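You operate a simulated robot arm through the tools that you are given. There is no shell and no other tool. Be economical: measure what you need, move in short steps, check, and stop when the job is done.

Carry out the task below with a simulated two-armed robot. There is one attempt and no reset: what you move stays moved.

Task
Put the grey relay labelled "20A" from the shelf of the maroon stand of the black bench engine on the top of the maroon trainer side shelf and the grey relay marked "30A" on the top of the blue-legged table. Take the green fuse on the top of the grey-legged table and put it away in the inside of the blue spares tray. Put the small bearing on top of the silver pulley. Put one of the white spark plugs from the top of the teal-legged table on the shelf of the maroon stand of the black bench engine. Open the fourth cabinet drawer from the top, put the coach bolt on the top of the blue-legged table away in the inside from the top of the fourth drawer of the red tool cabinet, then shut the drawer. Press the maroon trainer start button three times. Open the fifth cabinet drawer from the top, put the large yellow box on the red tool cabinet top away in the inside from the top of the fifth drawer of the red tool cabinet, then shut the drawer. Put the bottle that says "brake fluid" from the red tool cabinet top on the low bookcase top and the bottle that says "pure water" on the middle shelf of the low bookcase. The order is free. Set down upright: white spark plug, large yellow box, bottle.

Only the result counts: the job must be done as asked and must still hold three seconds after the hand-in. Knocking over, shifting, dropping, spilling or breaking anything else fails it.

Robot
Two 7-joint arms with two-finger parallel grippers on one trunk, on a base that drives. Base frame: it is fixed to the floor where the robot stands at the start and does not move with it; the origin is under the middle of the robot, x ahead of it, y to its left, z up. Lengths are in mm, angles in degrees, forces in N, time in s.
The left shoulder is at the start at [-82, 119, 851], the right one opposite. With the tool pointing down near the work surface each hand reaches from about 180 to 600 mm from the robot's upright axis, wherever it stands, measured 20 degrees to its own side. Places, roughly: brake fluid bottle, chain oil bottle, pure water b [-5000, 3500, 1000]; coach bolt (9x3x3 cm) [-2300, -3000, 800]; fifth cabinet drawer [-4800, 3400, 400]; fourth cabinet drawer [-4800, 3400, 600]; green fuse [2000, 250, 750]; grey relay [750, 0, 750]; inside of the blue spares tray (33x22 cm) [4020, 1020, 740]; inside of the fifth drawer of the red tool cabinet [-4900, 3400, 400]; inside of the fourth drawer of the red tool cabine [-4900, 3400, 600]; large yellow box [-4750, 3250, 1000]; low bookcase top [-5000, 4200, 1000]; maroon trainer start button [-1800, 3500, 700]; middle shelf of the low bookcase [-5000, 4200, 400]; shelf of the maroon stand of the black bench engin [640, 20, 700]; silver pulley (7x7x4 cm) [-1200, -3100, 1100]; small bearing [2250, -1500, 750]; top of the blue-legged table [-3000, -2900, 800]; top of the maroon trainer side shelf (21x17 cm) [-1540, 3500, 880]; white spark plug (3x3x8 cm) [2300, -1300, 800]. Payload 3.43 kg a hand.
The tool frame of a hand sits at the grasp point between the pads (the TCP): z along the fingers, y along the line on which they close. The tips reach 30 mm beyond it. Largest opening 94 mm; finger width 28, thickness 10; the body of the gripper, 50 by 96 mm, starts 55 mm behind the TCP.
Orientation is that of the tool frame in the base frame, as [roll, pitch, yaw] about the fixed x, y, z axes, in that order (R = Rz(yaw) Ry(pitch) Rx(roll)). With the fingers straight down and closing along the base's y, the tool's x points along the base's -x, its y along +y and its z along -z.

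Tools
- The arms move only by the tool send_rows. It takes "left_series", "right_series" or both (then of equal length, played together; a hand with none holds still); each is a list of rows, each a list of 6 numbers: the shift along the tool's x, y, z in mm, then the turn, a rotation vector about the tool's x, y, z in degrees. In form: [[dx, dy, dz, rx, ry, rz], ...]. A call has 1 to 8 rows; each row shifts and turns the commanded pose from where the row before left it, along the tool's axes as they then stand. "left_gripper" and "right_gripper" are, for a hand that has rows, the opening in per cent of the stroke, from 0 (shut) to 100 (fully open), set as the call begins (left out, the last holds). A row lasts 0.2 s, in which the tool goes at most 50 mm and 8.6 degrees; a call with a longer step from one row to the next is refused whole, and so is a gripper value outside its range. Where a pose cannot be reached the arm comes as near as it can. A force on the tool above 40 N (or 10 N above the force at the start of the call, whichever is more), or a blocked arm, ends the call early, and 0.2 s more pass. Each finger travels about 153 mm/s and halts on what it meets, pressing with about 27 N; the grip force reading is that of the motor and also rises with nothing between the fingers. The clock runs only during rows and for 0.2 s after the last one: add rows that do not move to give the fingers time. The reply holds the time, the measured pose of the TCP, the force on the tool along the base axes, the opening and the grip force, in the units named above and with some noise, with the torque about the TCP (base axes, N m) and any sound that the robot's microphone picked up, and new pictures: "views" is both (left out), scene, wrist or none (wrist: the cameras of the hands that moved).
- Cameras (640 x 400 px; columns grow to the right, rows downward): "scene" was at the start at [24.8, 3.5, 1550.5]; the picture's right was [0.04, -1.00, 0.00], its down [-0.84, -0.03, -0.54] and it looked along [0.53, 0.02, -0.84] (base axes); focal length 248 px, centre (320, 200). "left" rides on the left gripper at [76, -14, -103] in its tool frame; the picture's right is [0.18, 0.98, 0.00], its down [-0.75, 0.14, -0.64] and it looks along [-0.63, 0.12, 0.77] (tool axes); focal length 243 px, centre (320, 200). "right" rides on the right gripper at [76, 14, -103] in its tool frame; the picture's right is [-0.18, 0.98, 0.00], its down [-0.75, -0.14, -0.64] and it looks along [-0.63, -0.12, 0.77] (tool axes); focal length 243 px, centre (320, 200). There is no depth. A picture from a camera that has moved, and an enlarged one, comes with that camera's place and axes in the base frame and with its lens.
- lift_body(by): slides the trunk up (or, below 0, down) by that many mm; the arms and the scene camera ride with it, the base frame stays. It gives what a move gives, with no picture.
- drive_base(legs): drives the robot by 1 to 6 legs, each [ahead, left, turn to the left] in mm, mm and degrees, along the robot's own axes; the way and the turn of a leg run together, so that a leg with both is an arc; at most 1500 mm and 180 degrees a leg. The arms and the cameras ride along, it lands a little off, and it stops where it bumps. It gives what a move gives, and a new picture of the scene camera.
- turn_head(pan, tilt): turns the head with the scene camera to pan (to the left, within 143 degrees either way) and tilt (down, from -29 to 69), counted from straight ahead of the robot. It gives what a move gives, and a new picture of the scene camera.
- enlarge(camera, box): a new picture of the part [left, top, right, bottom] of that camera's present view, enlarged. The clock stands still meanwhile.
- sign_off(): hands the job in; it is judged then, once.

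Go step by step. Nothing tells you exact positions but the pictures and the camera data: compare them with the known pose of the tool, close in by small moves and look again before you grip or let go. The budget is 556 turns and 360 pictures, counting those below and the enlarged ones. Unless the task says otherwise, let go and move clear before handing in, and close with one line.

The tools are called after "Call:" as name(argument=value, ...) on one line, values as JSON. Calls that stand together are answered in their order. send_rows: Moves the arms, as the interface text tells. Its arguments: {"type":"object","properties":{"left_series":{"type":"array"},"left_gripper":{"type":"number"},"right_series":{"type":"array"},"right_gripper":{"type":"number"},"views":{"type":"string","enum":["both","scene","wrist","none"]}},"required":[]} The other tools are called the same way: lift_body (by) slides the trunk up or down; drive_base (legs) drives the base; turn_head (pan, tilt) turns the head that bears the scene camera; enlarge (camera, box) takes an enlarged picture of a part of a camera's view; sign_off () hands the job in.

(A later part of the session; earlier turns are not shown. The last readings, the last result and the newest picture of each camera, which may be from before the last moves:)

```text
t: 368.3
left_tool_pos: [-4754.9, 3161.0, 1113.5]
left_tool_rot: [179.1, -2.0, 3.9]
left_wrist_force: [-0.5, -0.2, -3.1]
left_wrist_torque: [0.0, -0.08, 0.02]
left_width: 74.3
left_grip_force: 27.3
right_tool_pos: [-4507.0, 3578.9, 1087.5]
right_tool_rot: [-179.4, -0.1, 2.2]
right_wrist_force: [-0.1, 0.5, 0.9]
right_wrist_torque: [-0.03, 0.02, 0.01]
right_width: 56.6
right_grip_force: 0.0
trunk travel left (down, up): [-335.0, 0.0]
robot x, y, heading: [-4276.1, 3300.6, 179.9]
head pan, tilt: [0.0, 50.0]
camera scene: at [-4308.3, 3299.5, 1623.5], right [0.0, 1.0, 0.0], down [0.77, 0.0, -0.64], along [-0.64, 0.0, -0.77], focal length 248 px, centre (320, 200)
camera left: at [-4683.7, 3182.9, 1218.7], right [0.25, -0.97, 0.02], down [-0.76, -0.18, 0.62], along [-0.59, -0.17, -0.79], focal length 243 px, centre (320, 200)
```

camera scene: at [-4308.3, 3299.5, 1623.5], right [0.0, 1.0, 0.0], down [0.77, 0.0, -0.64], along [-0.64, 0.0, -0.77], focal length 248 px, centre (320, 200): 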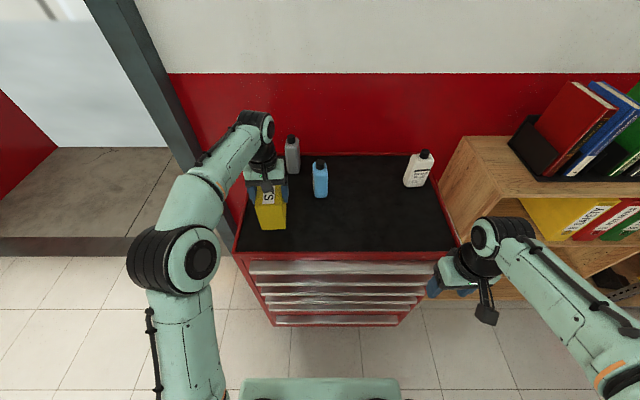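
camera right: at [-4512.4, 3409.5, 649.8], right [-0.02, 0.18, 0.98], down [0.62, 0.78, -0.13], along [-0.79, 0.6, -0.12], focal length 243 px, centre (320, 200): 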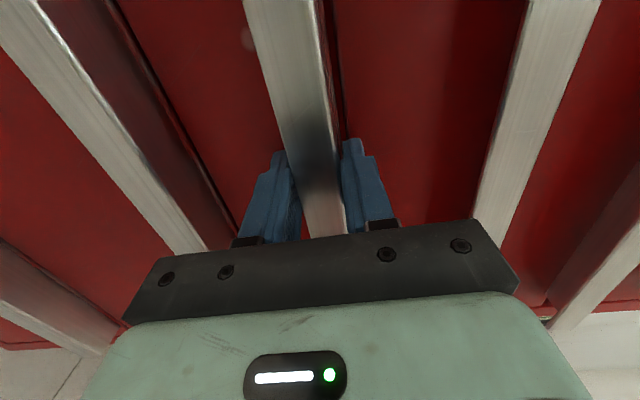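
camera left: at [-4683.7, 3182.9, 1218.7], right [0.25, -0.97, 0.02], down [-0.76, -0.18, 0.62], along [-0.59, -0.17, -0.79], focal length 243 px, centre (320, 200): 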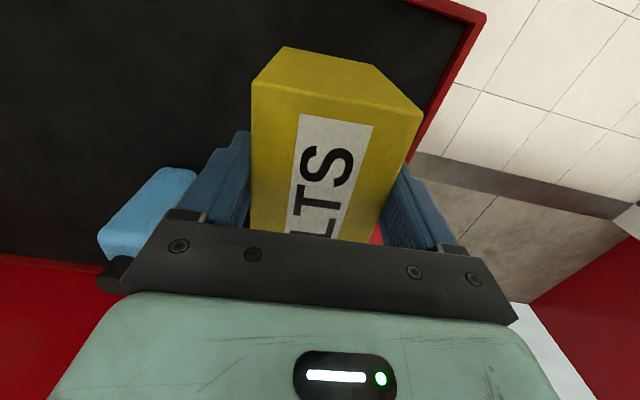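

Box held. I lift slightly more, back away, pull the left hand in, and lower the trunk for drawer 5.

Call:
send_rows(left_series=[[0, 0, -20, 0, 0, 0], [0, 0, -20, 0, 0, 0]], views="none")

Call:
drive_base(legs=[[-330, 0, 0], [0, 158, 0]])

Call:
send_rows(left_series=[[30, 10, 10, 0, 0, 0], [30, 15, 10, 0, 0, 0], [30, 15, 10, 0, 0, 0], [30, 15, 0, 0, 0, 0], [30, 15, 0, 0, 0, 0]], views="none")

Call:
lift_body(by=-272)

```text
t: 368.9
left_tool_pos: [-4756.6, 3161.8, 1152.4]
left_tool_rot: [179.2, -2.0, 3.9]
left_wrist_force: [0.1, 1.0, -3.6]
left_wrist_torque: [0.0, -0.09, 0.0]
left_width: 74.2
left_grip_force: 27.0
right_tool_pos: [-4507.3, 3577.3, 1086.8]
right_tool_rot: [-179.4, -0.1, 2.2]
right_wrist_force: [-0.6, 0.1, 0.1]
right_wrist_torque: [0.02, 0.02, 0.0]
right_width: 56.4
right_grip_force: 0.0
trunk travel left (down, up): [-335.0, 0.0]
robot x, y, heading: [-4274.5, 3297.1, 179.7]
head pan, tilt: [0.0, 50.0]
```

```text
t: 372.7
left_tool_pos: [-4422.1, 3005.9, 1153.7]
left_tool_rot: [179.2, -2.1, 3.8]
left_wrist_force: [0.1, -0.5, -2.5]
left_wrist_torque: [0.03, -0.07, 0.03]
left_width: 74.5
left_grip_force: 27.0
right_tool_pos: [-4170.7, 3422.0, 1087.1]
right_tool_rot: [-179.3, 0.0, 2.0]
right_wrist_force: [0.2, 1.2, 0.0]
right_wrist_torque: [0.01, -0.02, 0.02]
right_width: 56.3
right_grip_force: 0.0
trunk travel left (down, up): [-335.0, 0.0]
robot x, y, heading: [-3941.2, 3144.7, 179.8]
head pan, tilt: [0.0, 50.0]
camera scene: at [-3974.1, 3142.1, 1623.5], right [0.0, 1.0, 0.0], down [0.77, 0.0, -0.64], along [-0.64, 0.0, -0.77], focal length 248 px, centre (320, 200)
```

scene: 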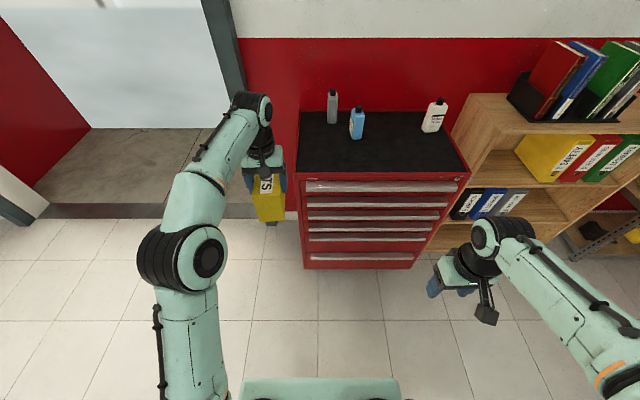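

```text
t: 373.9
left_tool_pos: [-4265.6, 2946.3, 1130.1]
left_tool_rot: [179.2, -2.0, 3.9]
left_wrist_force: [0.3, -0.4, -2.4]
left_wrist_torque: [0.0, -0.04, 0.05]
left_width: 74.3
left_grip_force: 27.1
right_tool_pos: [-4172.0, 3421.7, 1087.8]
right_tool_rot: [-179.4, 0.0, 2.1]
right_wrist_force: [0.7, -0.1, -0.5]
right_wrist_torque: [-0.03, 0.0, -0.01]
right_width: 56.3
right_grip_force: 0.1
trunk travel left (down, up): [-335.0, 0.0]
robot x, y, heading: [-3940.5, 3138.3, 179.8]
head pan, tilt: [0.0, 50.0]
```

```text
t: 376.7
left_tool_pos: [-4265.2, 2945.6, 857.6]
left_tool_rot: [179.2, -2.0, 3.8]
left_wrist_force: [0.3, -0.6, -2.8]
left_wrist_torque: [-0.01, -0.05, 0.0]
left_width: 74.2
left_grip_force: 27.2
right_tool_pos: [-4172.0, 3421.9, 815.2]
right_tool_rot: [-179.4, -0.2, 2.1]
right_wrist_force: [0.5, 0.3, 0.5]
right_wrist_torque: [-0.01, 0.04, 0.01]
right_width: 56.4
right_grip_force: 0.0
trunk travel left (down, up): [-63.0, 272.0]
robot x, y, heading: [-3939.6, 3143.1, 180.0]
head pan, tilt: [0.0, 50.0]
```

I repeat the right-arm forward pose for drawer 5's handle.

Call:
send_rows(right_series=[[-27, -24, 26, 0, 0, 0], [-27, -24, 26, 0, 0, 0], [-26, -22, 26, 0, 0, 0]], views="none")

Call:
send_rows(right_series=[[-30, 0, 24, 0, -8, 0], [-26.4, 0, 28, 0, -8, 0], [-22.2, 0, 31.3, 0, -8, 0], [-17.6, 0, 34.1, 0, -8, 0], [-12.7, 0, 36.2, 0, -8, 0], [-7.6, 0, 37.7, 0, -8, 0], [-2.2, 0, 38.3, 0, -8, 0], [3.1, 0, 38.3, 0, -8, 0]], views="none")

Call:
send_rows(right_series=[[0, 0, 0, 0, 0, 8.2], [0, 0, 0, 0, 0, 8.2], [0, 0, 0, 0, 0, 8.2], [0, 0, 0, 0, 0, 8.2], [0, 0, 0, 0, 0, 8.2], [0, 0, 0, 0, 0, 8.2], [0, 0, 0, 0, 0, 8.2], [0, 0, 0, 0, 0, 8.2]], views="none")

Call:
send_rows(right_series=[[0, 0, 0, 0, 0, 8.2], [0, 0, 0, 0, 0, 8.2], [0, 0, 0, 0, 0, 8.0], [0, 0, 0, -8.5, 0, 0], [0, 0, 0, -8.5, 0, 0], [0, 0, 0, -8.5, 0, 0]], views="both")

```text
t: 377.5
left_tool_pos: [-4267.6, 2945.4, 857.3]
left_tool_rot: [179.3, -2.0, 3.8]
left_wrist_force: [-0.1, 0.4, -3.4]
left_wrist_torque: [0.01, -0.05, 0.0]
left_width: 74.2
left_grip_force: 26.6
right_tool_pos: [-4252.7, 3489.2, 737.7]
right_tool_rot: [-179.3, -0.2, 2.1]
right_wrist_force: [0.0, 0.2, -0.3]
right_wrist_torque: [-0.03, -0.02, 0.01]
right_width: 56.1
right_grip_force: 0.0
trunk travel left (down, up): [-63.0, 272.0]
robot x, y, heading: [-3940.7, 3138.3, 179.9]
head pan, tilt: [0.0, 50.0]
```

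```text
t: 379.3
left_tool_pos: [-4266.2, 2945.0, 857.2]
left_tool_rot: [179.1, -1.9, 3.9]
left_wrist_force: [0.0, 0.1, -2.6]
left_wrist_torque: [0.01, -0.09, 0.02]
left_width: 74.2
left_grip_force: 26.7
right_tool_pos: [-4495.2, 3482.1, 546.5]
right_tool_rot: [-178.6, 64.0, 3.4]
right_wrist_force: [0.6, -0.2, -0.2]
right_wrist_torque: [0.02, -0.03, 0.01]
right_width: 56.4
right_grip_force: 0.0
trunk travel left (down, up): [-63.0, 272.0]
robot x, y, heading: [-3939.2, 3139.9, 180.0]
head pan, tilt: [0.0, 50.0]
```

```text
t: 381.1
left_tool_pos: [-4266.9, 2945.7, 857.2]
left_tool_rot: [179.2, -1.9, 3.8]
left_wrist_force: [-0.6, -0.2, -3.0]
left_wrist_torque: [0.0, -0.08, 0.01]
left_width: 74.7
left_grip_force: 27.0
right_tool_pos: [-4493.5, 3482.6, 545.1]
right_tool_rot: [118.3, 22.2, -76.5]
right_wrist_force: [-0.6, 0.5, -0.9]
right_wrist_torque: [0.0, 0.0, 0.02]
right_width: 56.3
right_grip_force: 0.1
trunk travel left (down, up): [-63.0, 272.0]
robot x, y, heading: [-3942.4, 3141.2, 179.9]
head pan, tilt: [0.0, 50.0]
```

```text
t: 382.5
left_tool_pos: [-4266.7, 2944.3, 858.3]
left_tool_rot: [179.2, -2.0, 3.8]
left_wrist_force: [-1.0, -0.2, -3.6]
left_wrist_torque: [0.03, -0.09, -0.01]
left_width: 74.4
left_grip_force: 27.3
right_tool_pos: [-4494.3, 3483.3, 546.4]
right_tool_rot: [90.6, 0.6, -87.9]
right_wrist_force: [0.1, -0.4, 0.2]
right_wrist_torque: [0.0, -0.04, -0.01]
right_width: 56.4
right_grip_force: 0.0
trunk travel left (down, up): [-63.0, 272.0]
robot x, y, heading: [-3938.3, 3141.7, 180.1]
head pan, tilt: [0.0, 50.0]
camera scene: at [-4008.8, 3142.3, 1340.8], right [0.0, 1.0, 0.0], down [0.77, 0.0, -0.64], along [-0.64, 0.0, -0.77], focal length 248 px, centre (320, 200)
camera right: at [-4388.6, 3410.5, 559.8], right [-0.02, 0.17, 0.98], down [0.62, 0.78, -0.13], along [-0.79, 0.6, -0.12], focal length 243 px, centre (320, 200)
```

scene: 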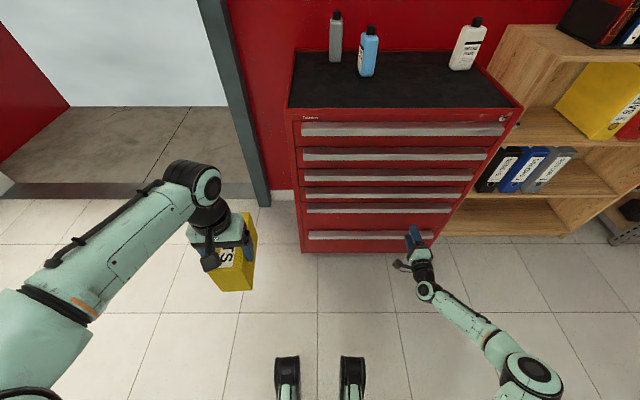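
right: 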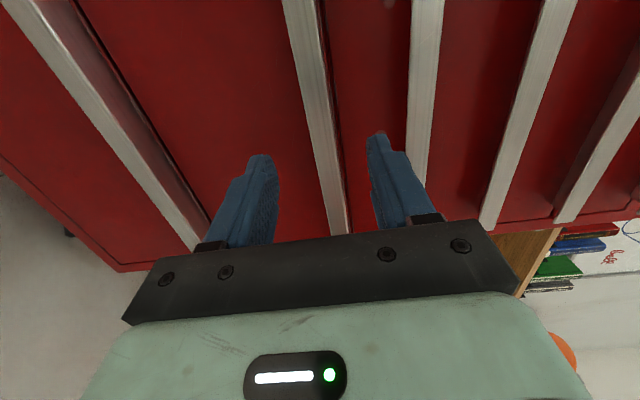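

Handle 5 is centred. I drive in, then close.

Call:
drive_base(legs=[[118, 0, 0]])

Call:
send_rows(right_series=[[0, 0, 4, 0, 0, 0], [0, 0, 0, 0, 0, 0]], views="wrist")

```text
t: 383.7
left_tool_pos: [-4384.6, 2945.4, 858.2]
left_tool_rot: [179.1, -2.1, 3.9]
left_wrist_force: [0.0, -0.6, -4.1]
left_wrist_torque: [0.03, -0.1, -0.02]
left_width: 74.0
left_grip_force: 27.2
right_tool_pos: [-4611.9, 3483.2, 546.6]
right_tool_rot: [90.8, 0.7, -88.0]
right_wrist_force: [0.3, 1.2, -0.6]
right_wrist_torque: [0.03, 0.0, 0.0]
right_width: 56.3
right_grip_force: 0.0
trunk travel left (down, up): [-63.0, 272.0]
robot x, y, heading: [-4056.0, 3142.5, 179.6]
head pan, tilt: [0.0, 50.0]
camera scene: at [-4127.0, 3142.4, 1340.8], right [0.0, 1.0, 0.0], down [0.77, 0.0, -0.64], along [-0.64, 0.0, -0.77], focal length 248 px, centre (320, 200)
```

scene: 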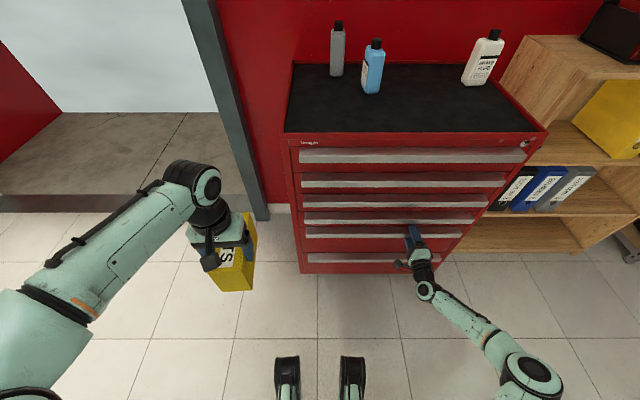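

```text
t: 384.3
left_tool_pos: [-4383.0, 2945.2, 856.9]
left_tool_rot: [179.2, -2.0, 3.8]
left_wrist_force: [0.2, -0.5, -2.2]
left_wrist_torque: [0.01, -0.09, 0.03]
left_width: 74.3
left_grip_force: 26.9
right_tool_pos: [-4615.0, 3481.9, 546.5]
right_tool_rot: [90.7, 0.6, -87.7]
right_wrist_force: [0.4, 0.6, -0.5]
right_wrist_torque: [-0.01, 0.0, 0.02]
right_width: 56.5
right_grip_force: 0.1
trunk travel left (down, up): [-63.0, 272.0]
robot x, y, heading: [-4059.5, 3142.4, 180.0]
head pan, tilt: [0.0, 50.0]
camera right: at [-4510.2, 3410.1, 559.6], right [-0.02, 0.17, 0.98], down [0.61, 0.78, -0.13], along [-0.79, 0.6, -0.12], focal length 243 px, centre (320, 200)
```

right: 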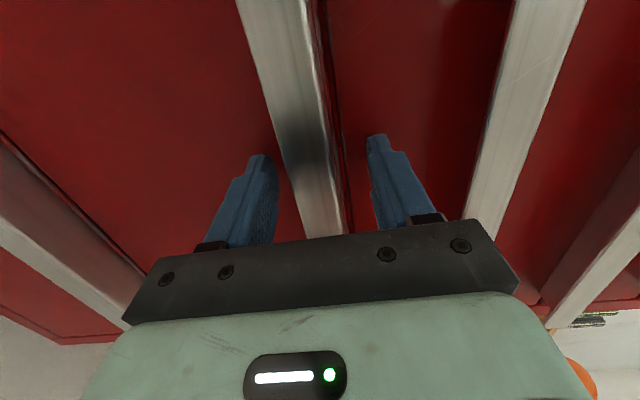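

Call:
send_rows(right_series=[[0, 0, 0, 0, 0, 0], [0, 0, 0, 0, 0, 0], [0, 0, 0, 0, 0, 0]], right_gripper=0, views="none")

Call:
drive_base(legs=[[-270, 0, 0]])

```text
t: 385.1
left_tool_pos: [-4384.0, 2944.9, 856.5]
left_tool_rot: [179.2, -2.0, 3.9]
left_wrist_force: [1.2, 0.7, -3.4]
left_wrist_torque: [-0.04, -0.07, -0.01]
left_width: 74.2
left_grip_force: 26.3
right_tool_pos: [-4615.2, 3482.0, 541.4]
right_tool_rot: [91.0, 0.4, -87.8]
right_wrist_force: [1.6, -1.6, -17.8]
right_wrist_torque: [-1.02, -0.19, -0.31]
right_width: 28.3
right_grip_force: 44.9
trunk travel left (down, up): [-63.0, 272.0]
robot x, y, heading: [-4057.0, 3139.6, 179.8]
head pan, tilt: [0.0, 50.0]
```

```text
t: 387.0
left_tool_pos: [-4117.0, 2945.7, 856.1]
left_tool_rot: [179.2, -2.0, 3.9]
left_wrist_force: [0.7, 0.5, -2.3]
left_wrist_torque: [0.04, -0.03, 0.0]
left_width: 74.2
left_grip_force: 27.4
right_tool_pos: [-4348.1, 3482.8, 542.4]
right_tool_rot: [91.0, 0.5, -87.9]
right_wrist_force: [-0.2, 1.1, -23.0]
right_wrist_torque: [-1.1, 0.01, 0.02]
right_width: 28.2
right_grip_force: 45.2
trunk travel left (down, up): [-63.0, 272.0]
robot x, y, heading: [-3793.5, 3139.1, 179.7]
head pan, tilt: [0.0, 50.0]
camera scene: at [-3861.2, 3143.4, 1340.7], right [0.0, 1.0, 0.0], down [0.77, 0.0, -0.64], along [-0.64, 0.0, -0.77], focal length 248 px, centre (320, 200)
```

scene: 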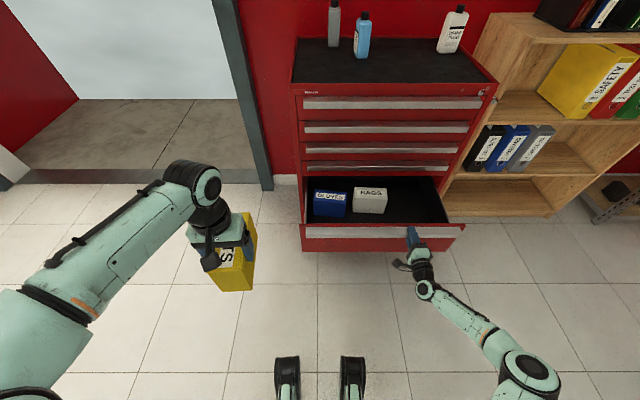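

Drawer 5 is open with gloves and rags boxes at left; the right part is free. I release and fold the right arm.

Call:
send_rows(right_series=[[0, 0, 0, 0, 0, 0], [0, 0, 0, 0, 0, 0], [0, 0, -5, 0, 0, 0]], right_gripper=60, views="none")

Call:
drive_base(legs=[[-110, 0, 0]])

Call:
enlarge(camera="scene", box=[280, 140, 480, 265])

Call:
send_rows(right_series=[[0, 0, 0, 8.5, 0, 0], [0, 0, 0, 8.5, 0, 0], [0, 0, 0, 8.5, 0, 0], [0, 0, 0, 0, 0, -8.2], [0, 0, 0, 0, 0, -8.2], [0, 0, 0, 0, 0, -8.2], [0, 0, 0, 0, 0, -8.2], [0, 0, 0, 0, 0, -8.2]], views="none")

Call:
send_rows(right_series=[[0, 0, 0, 0, 0, -8.2], [0, 0, 0, 0, 0, -8.2], [0, 0, 0, 0, 0, -8.2], [0, 0, 0, 0, 0, -8.2], [0, 0, 0, 0, 0, -8.2], [0, 0, 0, 0, 0, -8.0]], views="none")

Call:
send_rows(right_series=[[-8.4, 0, -37.5, 0, 8, 0], [-3.1, 0, -38.3, 0, 8, 0], [2.2, 0, -38.3, 0, 8, 0], [7.6, 0, -37.7, 0, 8, 0], [12.7, 0, -36.2, 0, 8, 0], [17.6, 0, -34.1, 0, 8, 0], [22.2, 0, -31.3, 0, 8, 0], [26.4, 0, -28, 0, 8, 0]], views="none")

```text
t: 387.8
left_tool_pos: [-4116.8, 2944.0, 856.5]
left_tool_rot: [179.1, -2.0, 3.8]
left_wrist_force: [-0.8, 0.6, -4.0]
left_wrist_torque: [0.02, -0.07, 0.01]
left_width: 74.1
left_grip_force: 27.4
right_tool_pos: [-4343.4, 3481.9, 543.8]
right_tool_rot: [91.0, 0.8, -87.8]
right_wrist_force: [-0.3, 0.3, 0.3]
right_wrist_torque: [-0.01, -0.03, -0.01]
right_width: 56.4
right_grip_force: 0.0
trunk travel left (down, up): [-63.0, 272.0]
robot x, y, heading: [-3791.7, 3135.4, 180.0]
head pan, tilt: [0.0, 50.0]
```

```text
t: 389.0
left_tool_pos: [-4007.1, 2944.9, 856.4]
left_tool_rot: [179.3, -2.0, 3.8]
left_wrist_force: [0.2, 0.7, -2.7]
left_wrist_torque: [0.01, -0.07, -0.03]
left_width: 74.6
left_grip_force: 26.6
right_tool_pos: [-4234.6, 3482.1, 543.7]
right_tool_rot: [90.9, 0.7, -87.6]
right_wrist_force: [-0.3, 0.0, -0.3]
right_wrist_torque: [-0.01, 0.02, 0.01]
right_width: 56.6
right_grip_force: 0.0
trunk travel left (down, up): [-63.0, 272.0]
robot x, y, heading: [-3682.0, 3142.9, 180.0]
head pan, tilt: [0.0, 50.0]
camera scene: at [-3749.7, 3141.8, 1340.8], right [0.0, 1.0, 0.0], down [0.77, 0.0, -0.64], along [-0.64, 0.0, -0.77], focal length 248 px, centre (320, 200)
```

scene: 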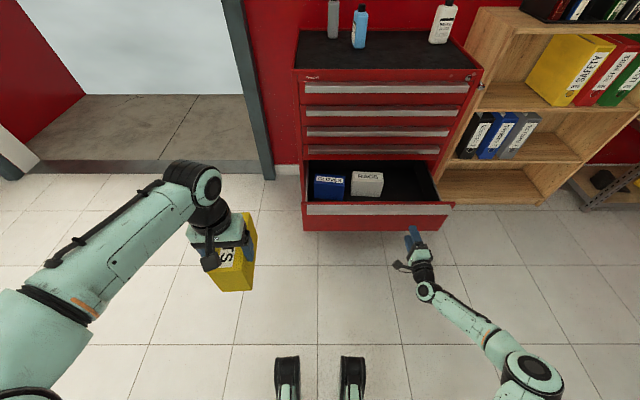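

```text
3.20 times, centred on (380, 202) of scene
camera zoom: at [-3749.7, 3141.8, 1340.8], right [0.0, 1.0, 0.0], down [0.77, 0.0, -0.64], along [-0.64, 0.0, -0.77], focal length 792 px, centre (128, 192)
```

zoom: 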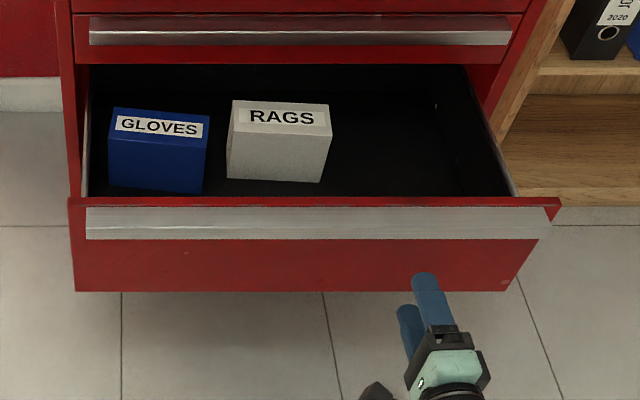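

```text
t: 390.8
left_tool_pos: [-4008.1, 2944.3, 858.1]
left_tool_rot: [179.2, -2.0, 3.7]
left_wrist_force: [-0.7, 0.1, -3.6]
left_wrist_torque: [0.05, -0.05, -0.02]
left_width: 74.1
left_grip_force: 27.0
right_tool_pos: [-4234.3, 3481.1, 545.3]
right_tool_rot: [123.7, 36.8, -66.2]
right_wrist_force: [0.2, 0.4, 0.0]
right_wrist_torque: [0.02, 0.01, 0.02]
right_width: 56.7
right_grip_force: 0.0
trunk travel left (down, up): [-63.0, 272.0]
robot x, y, heading: [-3684.3, 3144.1, 180.1]
head pan, tilt: [0.0, 50.0]
```

```text
t: 392.2
left_tool_pos: [-4007.4, 2943.5, 857.0]
left_tool_rot: [179.3, -2.0, 3.8]
left_wrist_force: [-1.3, 0.1, -3.7]
left_wrist_torque: [0.03, -0.07, 0.01]
left_width: 74.1
left_grip_force: 27.3
right_tool_pos: [-4233.9, 3482.5, 542.6]
right_tool_rot: [-178.0, 63.5, 4.0]
right_wrist_force: [-0.1, -0.1, -0.4]
right_wrist_torque: [-0.05, -0.01, 0.01]
right_width: 56.2
right_grip_force: 0.0
trunk travel left (down, up): [-63.0, 272.0]
robot x, y, heading: [-3680.1, 3140.2, 180.2]
head pan, tilt: [0.0, 50.0]
```

```text
t: 394.0
left_tool_pos: [-4007.1, 2945.1, 857.3]
left_tool_rot: [179.2, -2.0, 3.8]
left_wrist_force: [-0.2, -0.4, -2.6]
left_wrist_torque: [-0.02, -0.09, -0.02]
left_width: 74.5
left_grip_force: 27.5
right_tool_pos: [-3994.1, 3488.5, 738.4]
right_tool_rot: [-179.3, -0.5, 2.3]
right_wrist_force: [0.5, 0.6, 0.2]
right_wrist_torque: [-0.02, -0.02, 0.02]
right_width: 56.2
right_grip_force: 0.1
trunk travel left (down, up): [-63.0, 272.0]
robot x, y, heading: [-3687.0, 3141.8, 179.8]
head pan, tilt: [0.0, 50.0]
```

The free spot is at y≈3535. I drive so the left hand can lower the box there.

Call:
drive_base(legs=[[0, -543, 0], [340, 0, 0]])

```text
t: 401.1
left_tool_pos: [-4346.2, 3486.7, 858.4]
left_tool_rot: [179.3, -2.0, 4.0]
left_wrist_force: [-0.5, 0.5, -2.9]
left_wrist_torque: [0.01, -0.1, -0.02]
left_width: 74.3
left_grip_force: 27.0
right_tool_pos: [-4332.8, 4030.0, 737.9]
right_tool_rot: [-179.3, -0.4, 2.2]
right_wrist_force: [-0.3, 0.2, -0.1]
right_wrist_torque: [-0.02, -0.02, -0.01]
right_width: 56.3
right_grip_force: 0.0
trunk travel left (down, up): [-63.0, 272.0]
robot x, y, heading: [-4019.1, 3683.5, 180.0]
head pan, tilt: [0.0, 50.0]
camera scene: at [-4089.0, 3683.9, 1340.8], right [0.0, 1.0, 0.0], down [0.77, 0.0, -0.64], along [-0.64, 0.0, -0.77], focal length 248 px, centre (320, 200)
```

scene: 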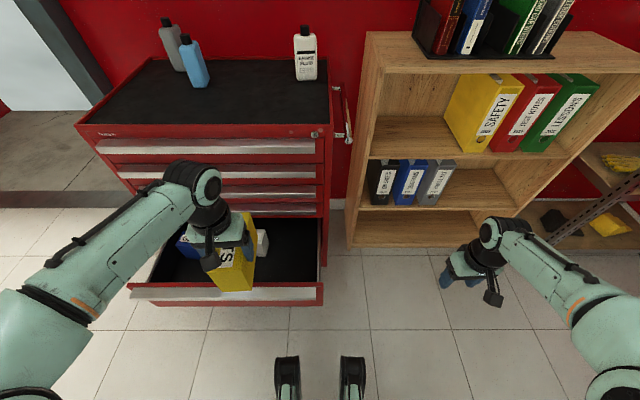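

Call:
send_rows(left_series=[[-34, -12, 0, 0, 0, 0], [-34, -12, 0, 0, 0, 0], [-34, -12, 0, 0, 0, 0], [-34, -12, 0, 0, 0, 0], [-34, -12, 20, 0, 0, 4], [0, 0, 45, 0, 0, 0]])

```text
t: 402.5
left_tool_pos: [-4510.9, 3537.3, 786.1]
left_tool_rot: [179.3, -2.2, -0.2]
left_wrist_force: [-0.1, 0.1, -3.4]
left_wrist_torque: [0.02, -0.13, -0.01]
left_width: 73.9
left_grip_force: 27.1
left hand out of reach, approached as far as the arm can: row 5
right_tool_pos: [-4332.9, 4031.1, 736.7]
right_tool_rot: [-179.3, -0.4, 2.1]
right_wrist_force: [-0.3, -0.5, -0.4]
right_wrist_torque: [-0.04, -0.05, -0.01]
right_width: 56.3
right_grip_force: 0.0
trunk travel left (down, up): [-63.0, 272.0]
robot x, y, heading: [-4020.6, 3682.6, 180.0]
head pan, tilt: [0.0, 50.0]
camera scene: at [-4089.0, 3683.8, 1340.8], right [0.0, 1.0, 0.0], down [0.77, 0.0, -0.64], along [-0.64, 0.0, -0.77], focal length 248 px, centre (320, 200)
camera left: at [-4440.0, 3552.8, 890.6], right [0.18, -0.98, 0.02], down [-0.78, -0.13, 0.61], along [-0.6, -0.12, -0.79], focal length 243 px, centre (320, 200)
```

scene: 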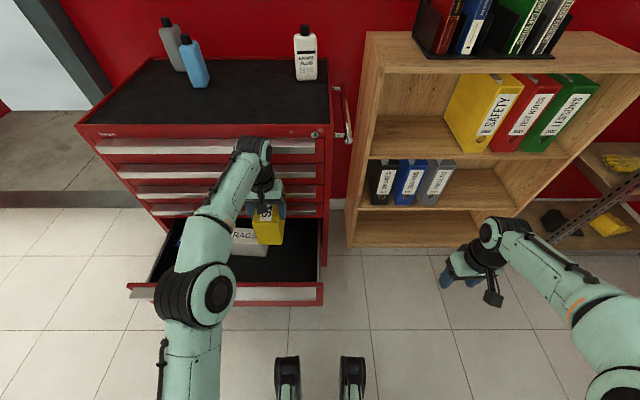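
left: 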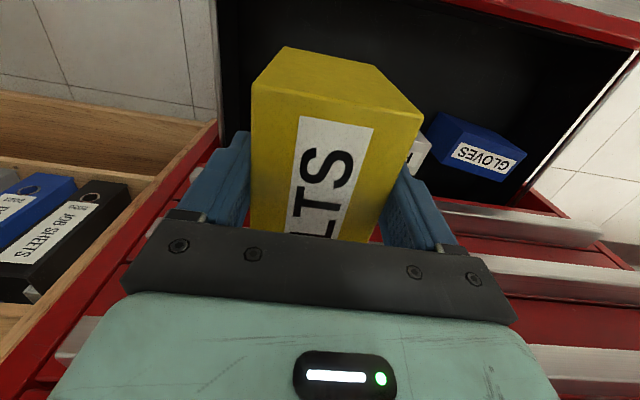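

Call:
send_rows(left_series=[[0, -5, 40, 0, 0, 0], [0, 0, 40, 0, 0, 0], [0, 0, 40, 0, 0, 0], [0, 0, 40, 0, 0, 0], [0, 0, 40, 0, 0, 0]])

```text
t: 403.7
left_tool_pos: [-4503.4, 3539.4, 585.3]
left_tool_rot: [179.4, -2.1, 0.0]
left_wrist_force: [0.6, -0.1, -3.3]
left_wrist_torque: [0.03, -0.06, 0.01]
left_width: 74.2
left_grip_force: 26.4
right_tool_pos: [-4332.7, 4030.8, 737.4]
right_tool_rot: [-179.3, -0.4, 2.2]
right_wrist_force: [-0.3, -0.1, -0.2]
right_wrist_torque: [-0.01, 0.02, -0.01]
right_width: 56.3
right_grip_force: 0.1
trunk travel left (down, up): [-63.0, 272.0]
robot x, y, heading: [-4021.1, 3683.2, 180.0]
head pan, tilt: [0.0, 50.0]
camera scene: at [-4088.8, 3683.8, 1340.8], right [0.0, 1.0, 0.0], down [0.77, 0.0, -0.64], along [-0.64, 0.0, -0.77], focal length 248 px, centre (320, 200)
camera left: at [-4431.5, 3554.8, 690.1], right [0.18, -0.98, 0.02], down [-0.78, -0.13, 0.62], along [-0.6, -0.13, -0.79], focal length 243 px, centre (320, 200)
```

scene: 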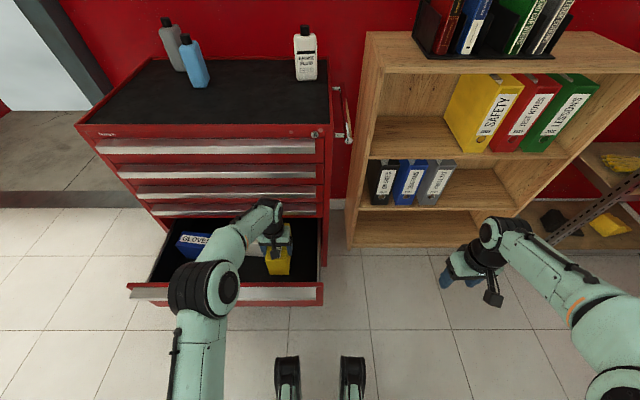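
left: 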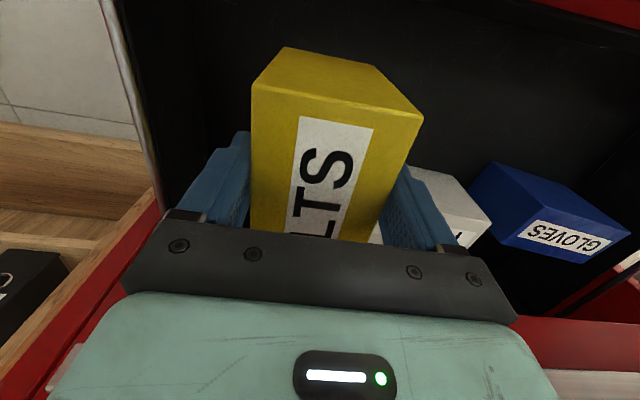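

Call:
send_rows(left_series=[[-8, -5, 35, 0, 0, 0], [0, 0, 35, 0, 0, 0], [0, 0, 20, 0, 0, 0], [0, 0, 10, 0, 0, 0]], views="none")

Call:
send_rows(left_series=[[0, 0, 6, 0, 0, 0], [0, 0, 6, 0, 0, 0]], views="wrist")

```text
t: 404.7
left_tool_pos: [-4507.5, 3542.9, 483.8]
left_tool_rot: [179.4, -2.0, -0.3]
left_wrist_force: [0.2, 0.4, -3.8]
left_wrist_torque: [0.0, -0.11, 0.0]
left_width: 74.1
left_grip_force: 27.2
right_tool_pos: [-4332.9, 4030.5, 737.1]
right_tool_rot: [-179.3, -0.3, 2.2]
right_wrist_force: [1.1, -0.1, -0.1]
right_wrist_torque: [0.01, 0.02, 0.0]
right_width: 56.3
right_grip_force: 0.0
trunk travel left (down, up): [-63.0, 272.0]
robot x, y, heading: [-4019.7, 3684.4, 179.8]
head pan, tilt: [0.0, 50.0]
```

```text
t: 405.3
left_tool_pos: [-4506.9, 3542.9, 472.5]
left_tool_rot: [179.4, -2.1, -0.2]
left_wrist_force: [0.2, 0.3, -2.9]
left_wrist_torque: [-0.02, -0.06, 0.01]
left_width: 74.5
left_grip_force: 27.1
right_tool_pos: [-4332.6, 4031.4, 737.8]
right_tool_rot: [-179.3, -0.4, 2.2]
right_wrist_force: [0.8, -0.5, -0.1]
right_wrist_torque: [0.01, 0.05, 0.0]
right_width: 56.4
right_grip_force: 0.3
trunk travel left (down, up): [-63.0, 272.0]
robot x, y, heading: [-4023.8, 3681.9, 180.0]
head pan, tilt: [0.0, 50.0]
camera left: at [-4435.4, 3559.2, 577.7], right [0.18, -0.98, 0.02], down [-0.78, -0.13, 0.62], along [-0.6, -0.13, -0.79], focal length 243 px, centre (320, 200)
```

left: 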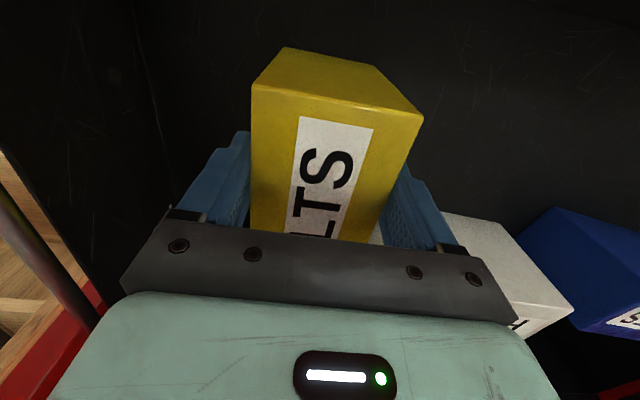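

Call:
send_rows(left_series=[[0, 0, 6, 0, 0, 0], [0, 0, 4, 0, 0, 0]], views="none")

Call:
send_rows(left_series=[[0, 0, 4, 0, 0, 0], [0, 0, 4, 0, 0, 0]], views="none")

Call:
send_rows(left_series=[[0, 0, 3, 0, 0, 0], [0, 0, 3, 0, 0, 0]], views="none")

```text
t: 405.9
left_tool_pos: [-4508.8, 3542.9, 467.2]
left_tool_rot: [179.3, -1.4, -0.1]
left_wrist_force: [1.5, -2.0, 32.2]
left_wrist_torque: [0.06, -0.09, 0.01]
left_width: 74.5
left_grip_force: 26.7
right_tool_pos: [-4330.7, 4031.2, 738.6]
right_tool_rot: [-179.3, -0.4, 2.2]
right_wrist_force: [0.7, 0.5, -0.9]
right_wrist_torque: [0.01, -0.01, 0.02]
right_width: 56.3
right_grip_force: 0.1
trunk travel left (down, up): [-63.0, 272.0]
robot x, y, heading: [-4021.9, 3680.4, 179.8]
head pan, tilt: [0.0, 50.0]
```

```text
t: 406.5
left_tool_pos: [-4507.7, 3541.5, 458.3]
left_tool_rot: [179.4, -1.5, -0.1]
left_wrist_force: [-0.4, -1.1, 32.8]
left_wrist_torque: [0.52, 0.04, 0.04]
left_width: 74.5
left_grip_force: 26.8
right_tool_pos: [-4331.2, 4031.0, 737.5]
right_tool_rot: [-179.4, -0.3, 2.3]
right_wrist_force: [-0.3, 0.1, -1.1]
right_wrist_torque: [0.0, 0.01, 0.02]
right_width: 56.3
right_grip_force: 0.1
trunk travel left (down, up): [-63.0, 272.0]
robot x, y, heading: [-4022.1, 3681.0, 180.0]
head pan, tilt: [0.0, 50.0]
```

```text
t: 407.1
left_tool_pos: [-4507.4, 3541.3, 451.0]
left_tool_rot: [179.3, -1.8, -0.1]
left_wrist_force: [-0.1, -0.1, 32.1]
left_wrist_torque: [0.72, -0.03, -0.04]
left_width: 74.6
left_grip_force: 26.9
right_tool_pos: [-4331.7, 4030.6, 738.7]
right_tool_rot: [-179.4, -0.3, 2.2]
right_wrist_force: [-0.9, 0.3, 0.2]
right_wrist_torque: [-0.01, -0.01, 0.01]
right_width: 56.4
right_grip_force: 0.1
trunk travel left (down, up): [-63.0, 272.0]
robot x, y, heading: [-4021.2, 3680.7, 179.8]
head pan, tilt: [0.0, 50.0]
```

The box rests on the drawer floor. I release and rise.

Call:
send_rows(left_series=[[0, 0, -2, 0, 0, 0], [0, 0, 0, 0, 0, 0], [0, 0, -20, 0, 0, 0], [0, 0, -30, 0, 0, 0], [0, 0, -40, 0, 0, 0], [0, 0, -40, 0, 0, 0], [0, 0, -40, 0, 0, 0]], left_gripper=92, views="wrist")

```text
t: 408.7
left_tool_pos: [-4511.8, 3544.5, 621.6]
left_tool_rot: [179.4, -2.1, -0.2]
left_wrist_force: [-0.5, 0.1, 0.3]
left_wrist_torque: [0.02, -0.03, 0.01]
left_width: 86.7
left_grip_force: 0.0
right_tool_pos: [-4332.4, 4031.0, 738.1]
right_tool_rot: [-179.2, -0.4, 2.1]
right_wrist_force: [0.9, -0.2, 0.0]
right_wrist_torque: [0.01, 0.01, -0.02]
right_width: 56.4
right_grip_force: 0.1
trunk travel left (down, up): [-63.0, 272.0]
robot x, y, heading: [-4019.2, 3680.7, 179.9]
head pan, tilt: [0.0, 50.0]
camera left: at [-4440.5, 3561.0, 726.1], right [0.18, -0.98, 0.02], down [-0.78, -0.13, 0.62], along [-0.6, -0.13, -0.79], focal length 243 px, centre (320, 200)
```

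left: 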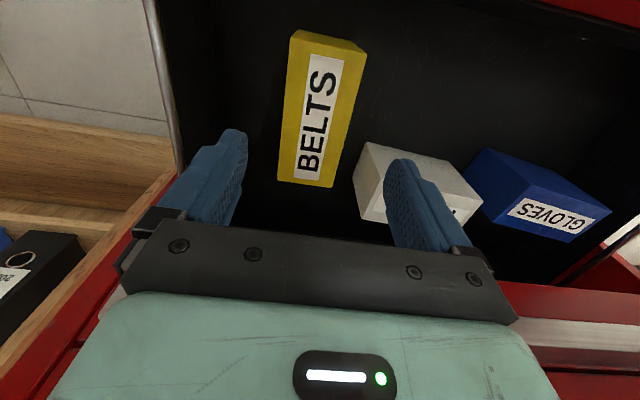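

The box stands in drawer 5. I pull the left hand out, tilt it forward, and use its fingertips to push the drawer shut.

Call:
send_rows(left_series=[[0, 0, -40, 0, 0, 0], [0, 0, -30, 0, 0, 0], [45, 15, 0, 0, 0, 0], [45, 15, 0, 0, 0, 0], [45, 15, 0, 0, 0, 0], [45, 15, 0, 0, 0, 0]], left_gripper=0, views="none")

Call:
send_rows(left_series=[[0, 0, 20, 0, -8, 0], [0, 0, 20, 0, -8, 0], [0, 0, 20, 0, -8, 0], [8, 0, 20, 0, -8, 0], [10, 0, 18, 0, -8, 0], [12, 0, 16, 0, -8, 0], [20, 0, 15, 0, 0, 0], [20, 0, 15, 0, 0, 0]], views="both")

```text
t: 410.1
left_tool_pos: [-4335.6, 3485.2, 698.2]
left_tool_rot: [179.4, -2.0, -0.3]
left_wrist_force: [1.2, 0.1, 0.2]
left_wrist_torque: [-0.02, 0.0, 0.02]
left_width: 0.0
left_grip_force: 27.1
right_tool_pos: [-4331.8, 4032.5, 737.7]
right_tool_rot: [-179.2, -0.4, 2.2]
right_wrist_force: [-1.3, 0.4, -0.5]
right_wrist_torque: [0.02, 0.01, -0.01]
right_width: 56.1
right_grip_force: 0.0
trunk travel left (down, up): [-63.0, 272.0]
robot x, y, heading: [-4020.8, 3682.6, 179.8]
head pan, tilt: [0.0, 50.0]
```

```text
t: 411.7
left_tool_pos: [-4340.6, 3469.8, 575.9]
left_tool_rot: [175.2, 39.6, -1.9]
left_wrist_force: [-0.7, -0.7, -0.2]
left_wrist_torque: [0.03, 0.03, 0.02]
left_width: 0.0
left_grip_force: 27.7
left hand out of reach, approached as far as the arm can: row 4, 5
right_tool_pos: [-4334.0, 4029.1, 737.5]
right_tool_rot: [-179.3, -0.4, 2.3]
right_wrist_force: [-1.0, -0.2, 0.5]
right_wrist_torque: [-0.03, -0.03, 0.03]
right_width: 56.6
right_grip_force: 0.0
trunk travel left (down, up): [-63.0, 272.0]
robot x, y, heading: [-4021.6, 3678.5, 179.7]
head pan, tilt: [0.0, 50.0]
stopped in row 8 (left hand): the force on the tool passed its limit at 56 N (the readings are from after the stop); the commanded pose is now the measured one
camera scene: at [-4089.4, 3683.5, 1340.6], right [0.0, 1.0, 0.0], down [0.77, 0.0, -0.64], along [-0.64, 0.0, -0.77], focal length 248 px, centre (320, 200)
camera left: at [-4216.3, 3490.1, 605.6], right [0.16, -0.99, -0.05], down [-0.17, -0.08, 0.98], along [-0.97, -0.15, -0.18], focal length 243 px, centre (320, 200)
```

scene: 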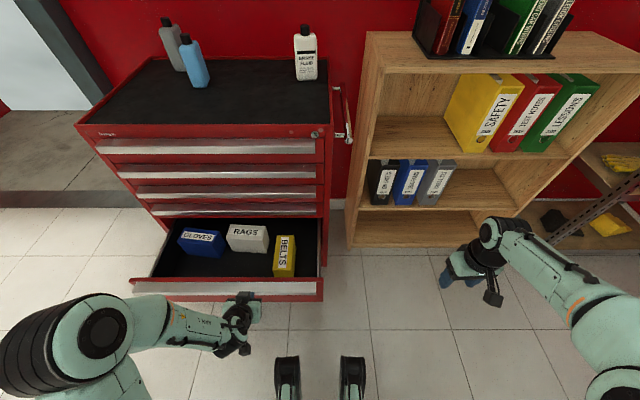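
left: 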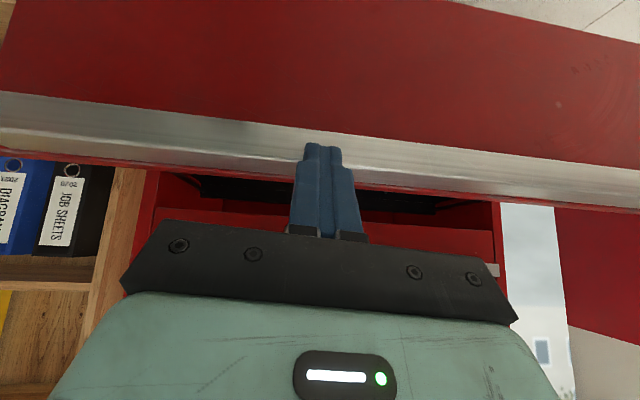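

Call:
drive_base(legs=[[-25, 0, 0]])

Call:
send_rows(left_series=[[5, 0, 6, 0, 0, 0], [5, 0, 6, 0, 0, 0]], views="none")

Call:
drive_base(legs=[[150, 0, 0]])

```text
t: 412.5
left_tool_pos: [-4313.2, 3471.2, 577.6]
left_tool_rot: [175.2, 39.6, -2.0]
left_wrist_force: [-0.5, -0.3, -0.1]
left_wrist_torque: [-0.03, -0.01, -0.01]
left_width: 0.0
left_grip_force: 27.4
right_tool_pos: [-4308.4, 4031.9, 736.9]
right_tool_rot: [-179.3, -0.5, 2.3]
right_wrist_force: [-0.4, 0.2, 0.1]
right_wrist_torque: [0.02, 0.03, 0.03]
right_width: 56.4
right_grip_force: 0.1
trunk travel left (down, up): [-63.0, 272.0]
robot x, y, heading: [-3996.1, 3682.6, 179.8]
head pan, tilt: [0.0, 50.0]
camera scene: at [-4062.7, 3683.8, 1340.9], right [0.0, 1.0, 0.0], down [0.77, 0.0, -0.64], along [-0.64, 0.0, -0.77], focal length 248 px, centre (320, 200)
```

scene: 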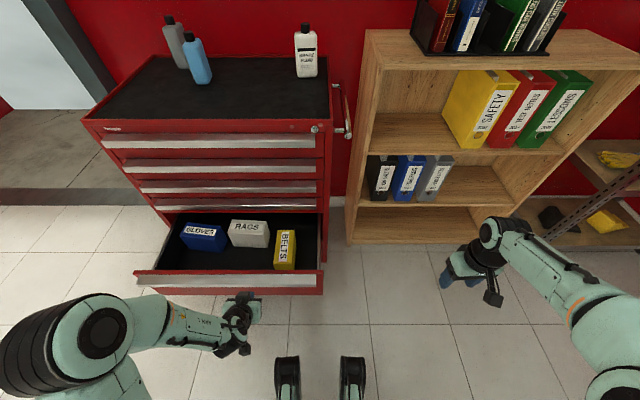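

```text
t: 413.1
left_tool_pos: [-4314.9, 3468.8, 561.8]
left_tool_rot: [175.3, 39.6, -1.9]
left_wrist_force: [0.1, -0.3, 0.2]
left_wrist_torque: [0.02, -0.02, -0.01]
left_width: 0.0
left_grip_force: 27.3
right_tool_pos: [-4308.2, 4030.2, 736.8]
right_tool_rot: [-179.2, -0.4, 2.3]
right_wrist_force: [1.0, 0.5, -0.5]
right_wrist_torque: [-0.02, 0.03, 0.0]
right_width: 56.4
right_grip_force: 0.0
trunk travel left (down, up): [-63.0, 272.0]
robot x, y, heading: [-3997.1, 3678.9, 179.7]
head pan, tilt: [0.0, 50.0]
```

```text
t: 414.5
left_tool_pos: [-4462.2, 3468.4, 561.3]
left_tool_rot: [175.2, 39.8, -1.9]
left_wrist_force: [0.9, 1.1, -0.4]
left_wrist_torque: [0.0, 0.01, -0.02]
left_width: 0.0
left_grip_force: 27.1
right_tool_pos: [-4459.2, 4030.0, 737.3]
right_tool_rot: [-179.3, -0.4, 2.3]
right_wrist_force: [0.2, -0.6, -0.6]
right_wrist_torque: [0.0, 0.0, -0.01]
right_width: 56.4
right_grip_force: 0.0
trunk travel left (down, up): [-63.0, 272.0]
robot x, y, heading: [-4150.2, 3682.9, 180.2]
head pan, tilt: [0.0, 50.0]
camera scene: at [-4213.7, 3683.8, 1340.8], right [0.0, 1.0, 0.0], down [0.77, 0.0, -0.64], along [-0.64, 0.0, -0.77], focal length 248 px, centre (320, 200)
```

scene: 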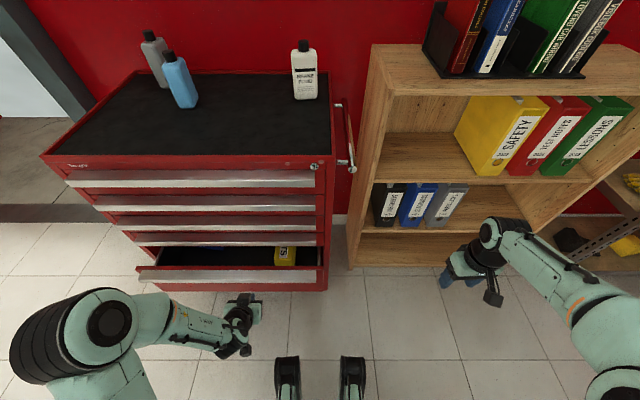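

Call:
drive_base(legs=[[105, 0, 0]])

Call:
drive_base(legs=[[40, 0, 0]])

```text
t: 415.7
left_tool_pos: [-4568.2, 3468.3, 561.2]
left_tool_rot: [175.2, 39.7, -2.0]
left_wrist_force: [0.5, 0.2, -1.0]
left_wrist_torque: [0.0, 0.01, -0.02]
left_width: 0.1
left_grip_force: 27.2
right_tool_pos: [-4562.6, 4030.9, 737.9]
right_tool_rot: [-179.3, -0.4, 2.2]
right_wrist_force: [0.6, -0.5, 0.0]
right_wrist_torque: [0.0, 0.0, 0.0]
right_width: 56.7
right_grip_force: 0.1
trunk travel left (down, up): [-63.0, 272.0]
robot x, y, heading: [-4250.5, 3684.4, 180.0]
head pan, tilt: [0.0, 50.0]
camera scene: at [-4317.7, 3683.9, 1340.8], right [0.0, 1.0, 0.0], down [0.77, 0.0, -0.64], along [-0.64, 0.0, -0.77], focal length 248 px, centre (320, 200)
```

scene: 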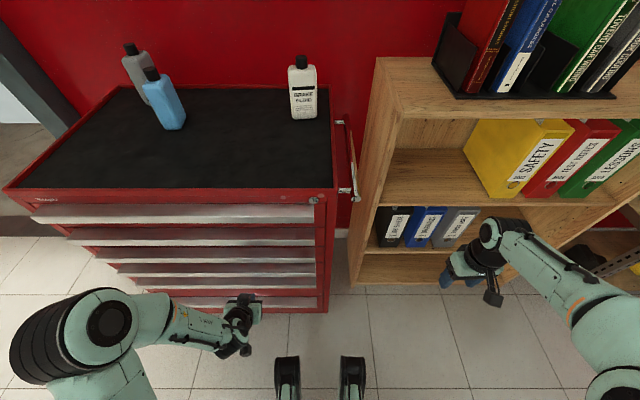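

```text
t: 416.6
left_tool_pos: [-4587.0, 3468.9, 555.5]
left_tool_rot: [175.9, 37.6, -1.2]
left_wrist_force: [1.0, 0.1, 0.2]
left_wrist_torque: [-0.04, 0.0, -0.03]
left_width: 0.0
left_grip_force: 27.0
right_tool_pos: [-4596.0, 4030.5, 737.6]
right_tool_rot: [-179.4, -0.4, 2.4]
right_wrist_force: [0.4, 0.3, 1.5]
right_wrist_torque: [-0.02, -0.01, 0.0]
right_width: 56.2
right_grip_force: 0.0
trunk travel left (down, up): [-63.0, 272.0]
robot x, y, heading: [-4282.0, 3681.6, -180.1]
head pan, tilt: [0.0, 50.0]
stopped in leg 1: the force on the tool passed its limit at 124 N (the readings are from after the stop); the commanded pose is now the measured one
camera scene: at [-4349.5, 3683.6, 1340.8], right [0.0, 1.0, 0.0], down [0.77, 0.0, -0.64], along [-0.64, 0.0, -0.77], focal length 248 px, centre (320, 200)
```

scene: 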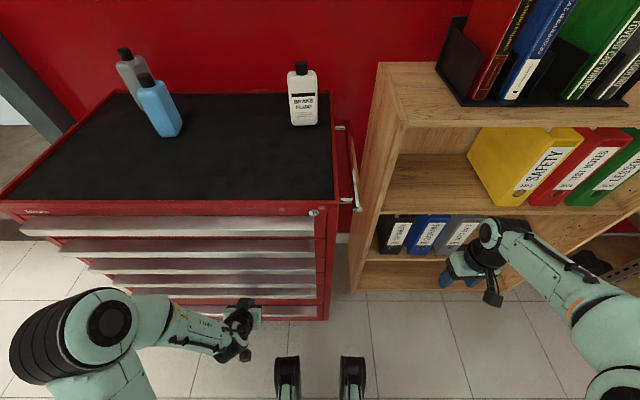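

Call:
drive_base(legs=[[-60, 0, 0]])

Call:
enlarge(camera="left", box=[0, 0, 640, 260])

```text
t: 417.6
left_tool_pos: [-4527.5, 3470.2, 555.7]
left_tool_rot: [175.6, 37.7, -1.3]
left_wrist_force: [0.9, 0.6, -0.2]
left_wrist_torque: [0.02, 0.02, 0.04]
left_width: 0.2
left_grip_force: 26.5
right_tool_pos: [-4535.6, 4028.7, 737.6]
right_tool_rot: [-179.3, -0.4, 2.5]
right_wrist_force: [0.5, 0.4, 1.4]
right_wrist_torque: [0.0, 0.02, 0.03]
right_width: 56.6
right_grip_force: 0.0
trunk travel left (down, up): [-63.0, 272.0]
robot x, y, heading: [-4220.0, 3683.9, -179.9]
head pan, tilt: [0.0, 50.0]
camera scene: at [-4289.4, 3683.7, 1340.9], right [0.0, 1.0, 0.0], down [0.77, 0.0, -0.64], along [-0.64, 0.0, -0.77], focal length 248 px, centre (320, 200)
```

scene: 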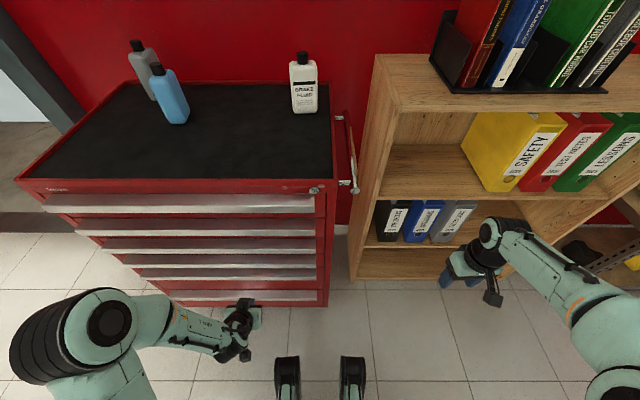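

```text
1.00 times, centred on (320, 130) of left (not enlarged: the box is as wide or as high as the picture)
camera zoom: at [-4405.2, 3489.5, 589.2], right [0.17, -0.98, -0.05], down [-0.2, -0.09, 0.98], along [-0.96, -0.15, -0.21], focal length 243 px, centre (320, 270)
```

zoom: 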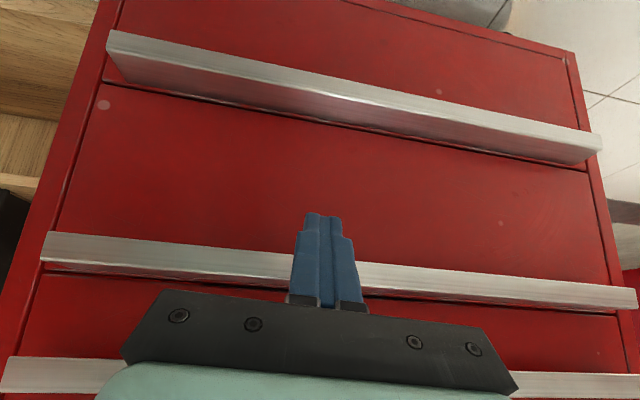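

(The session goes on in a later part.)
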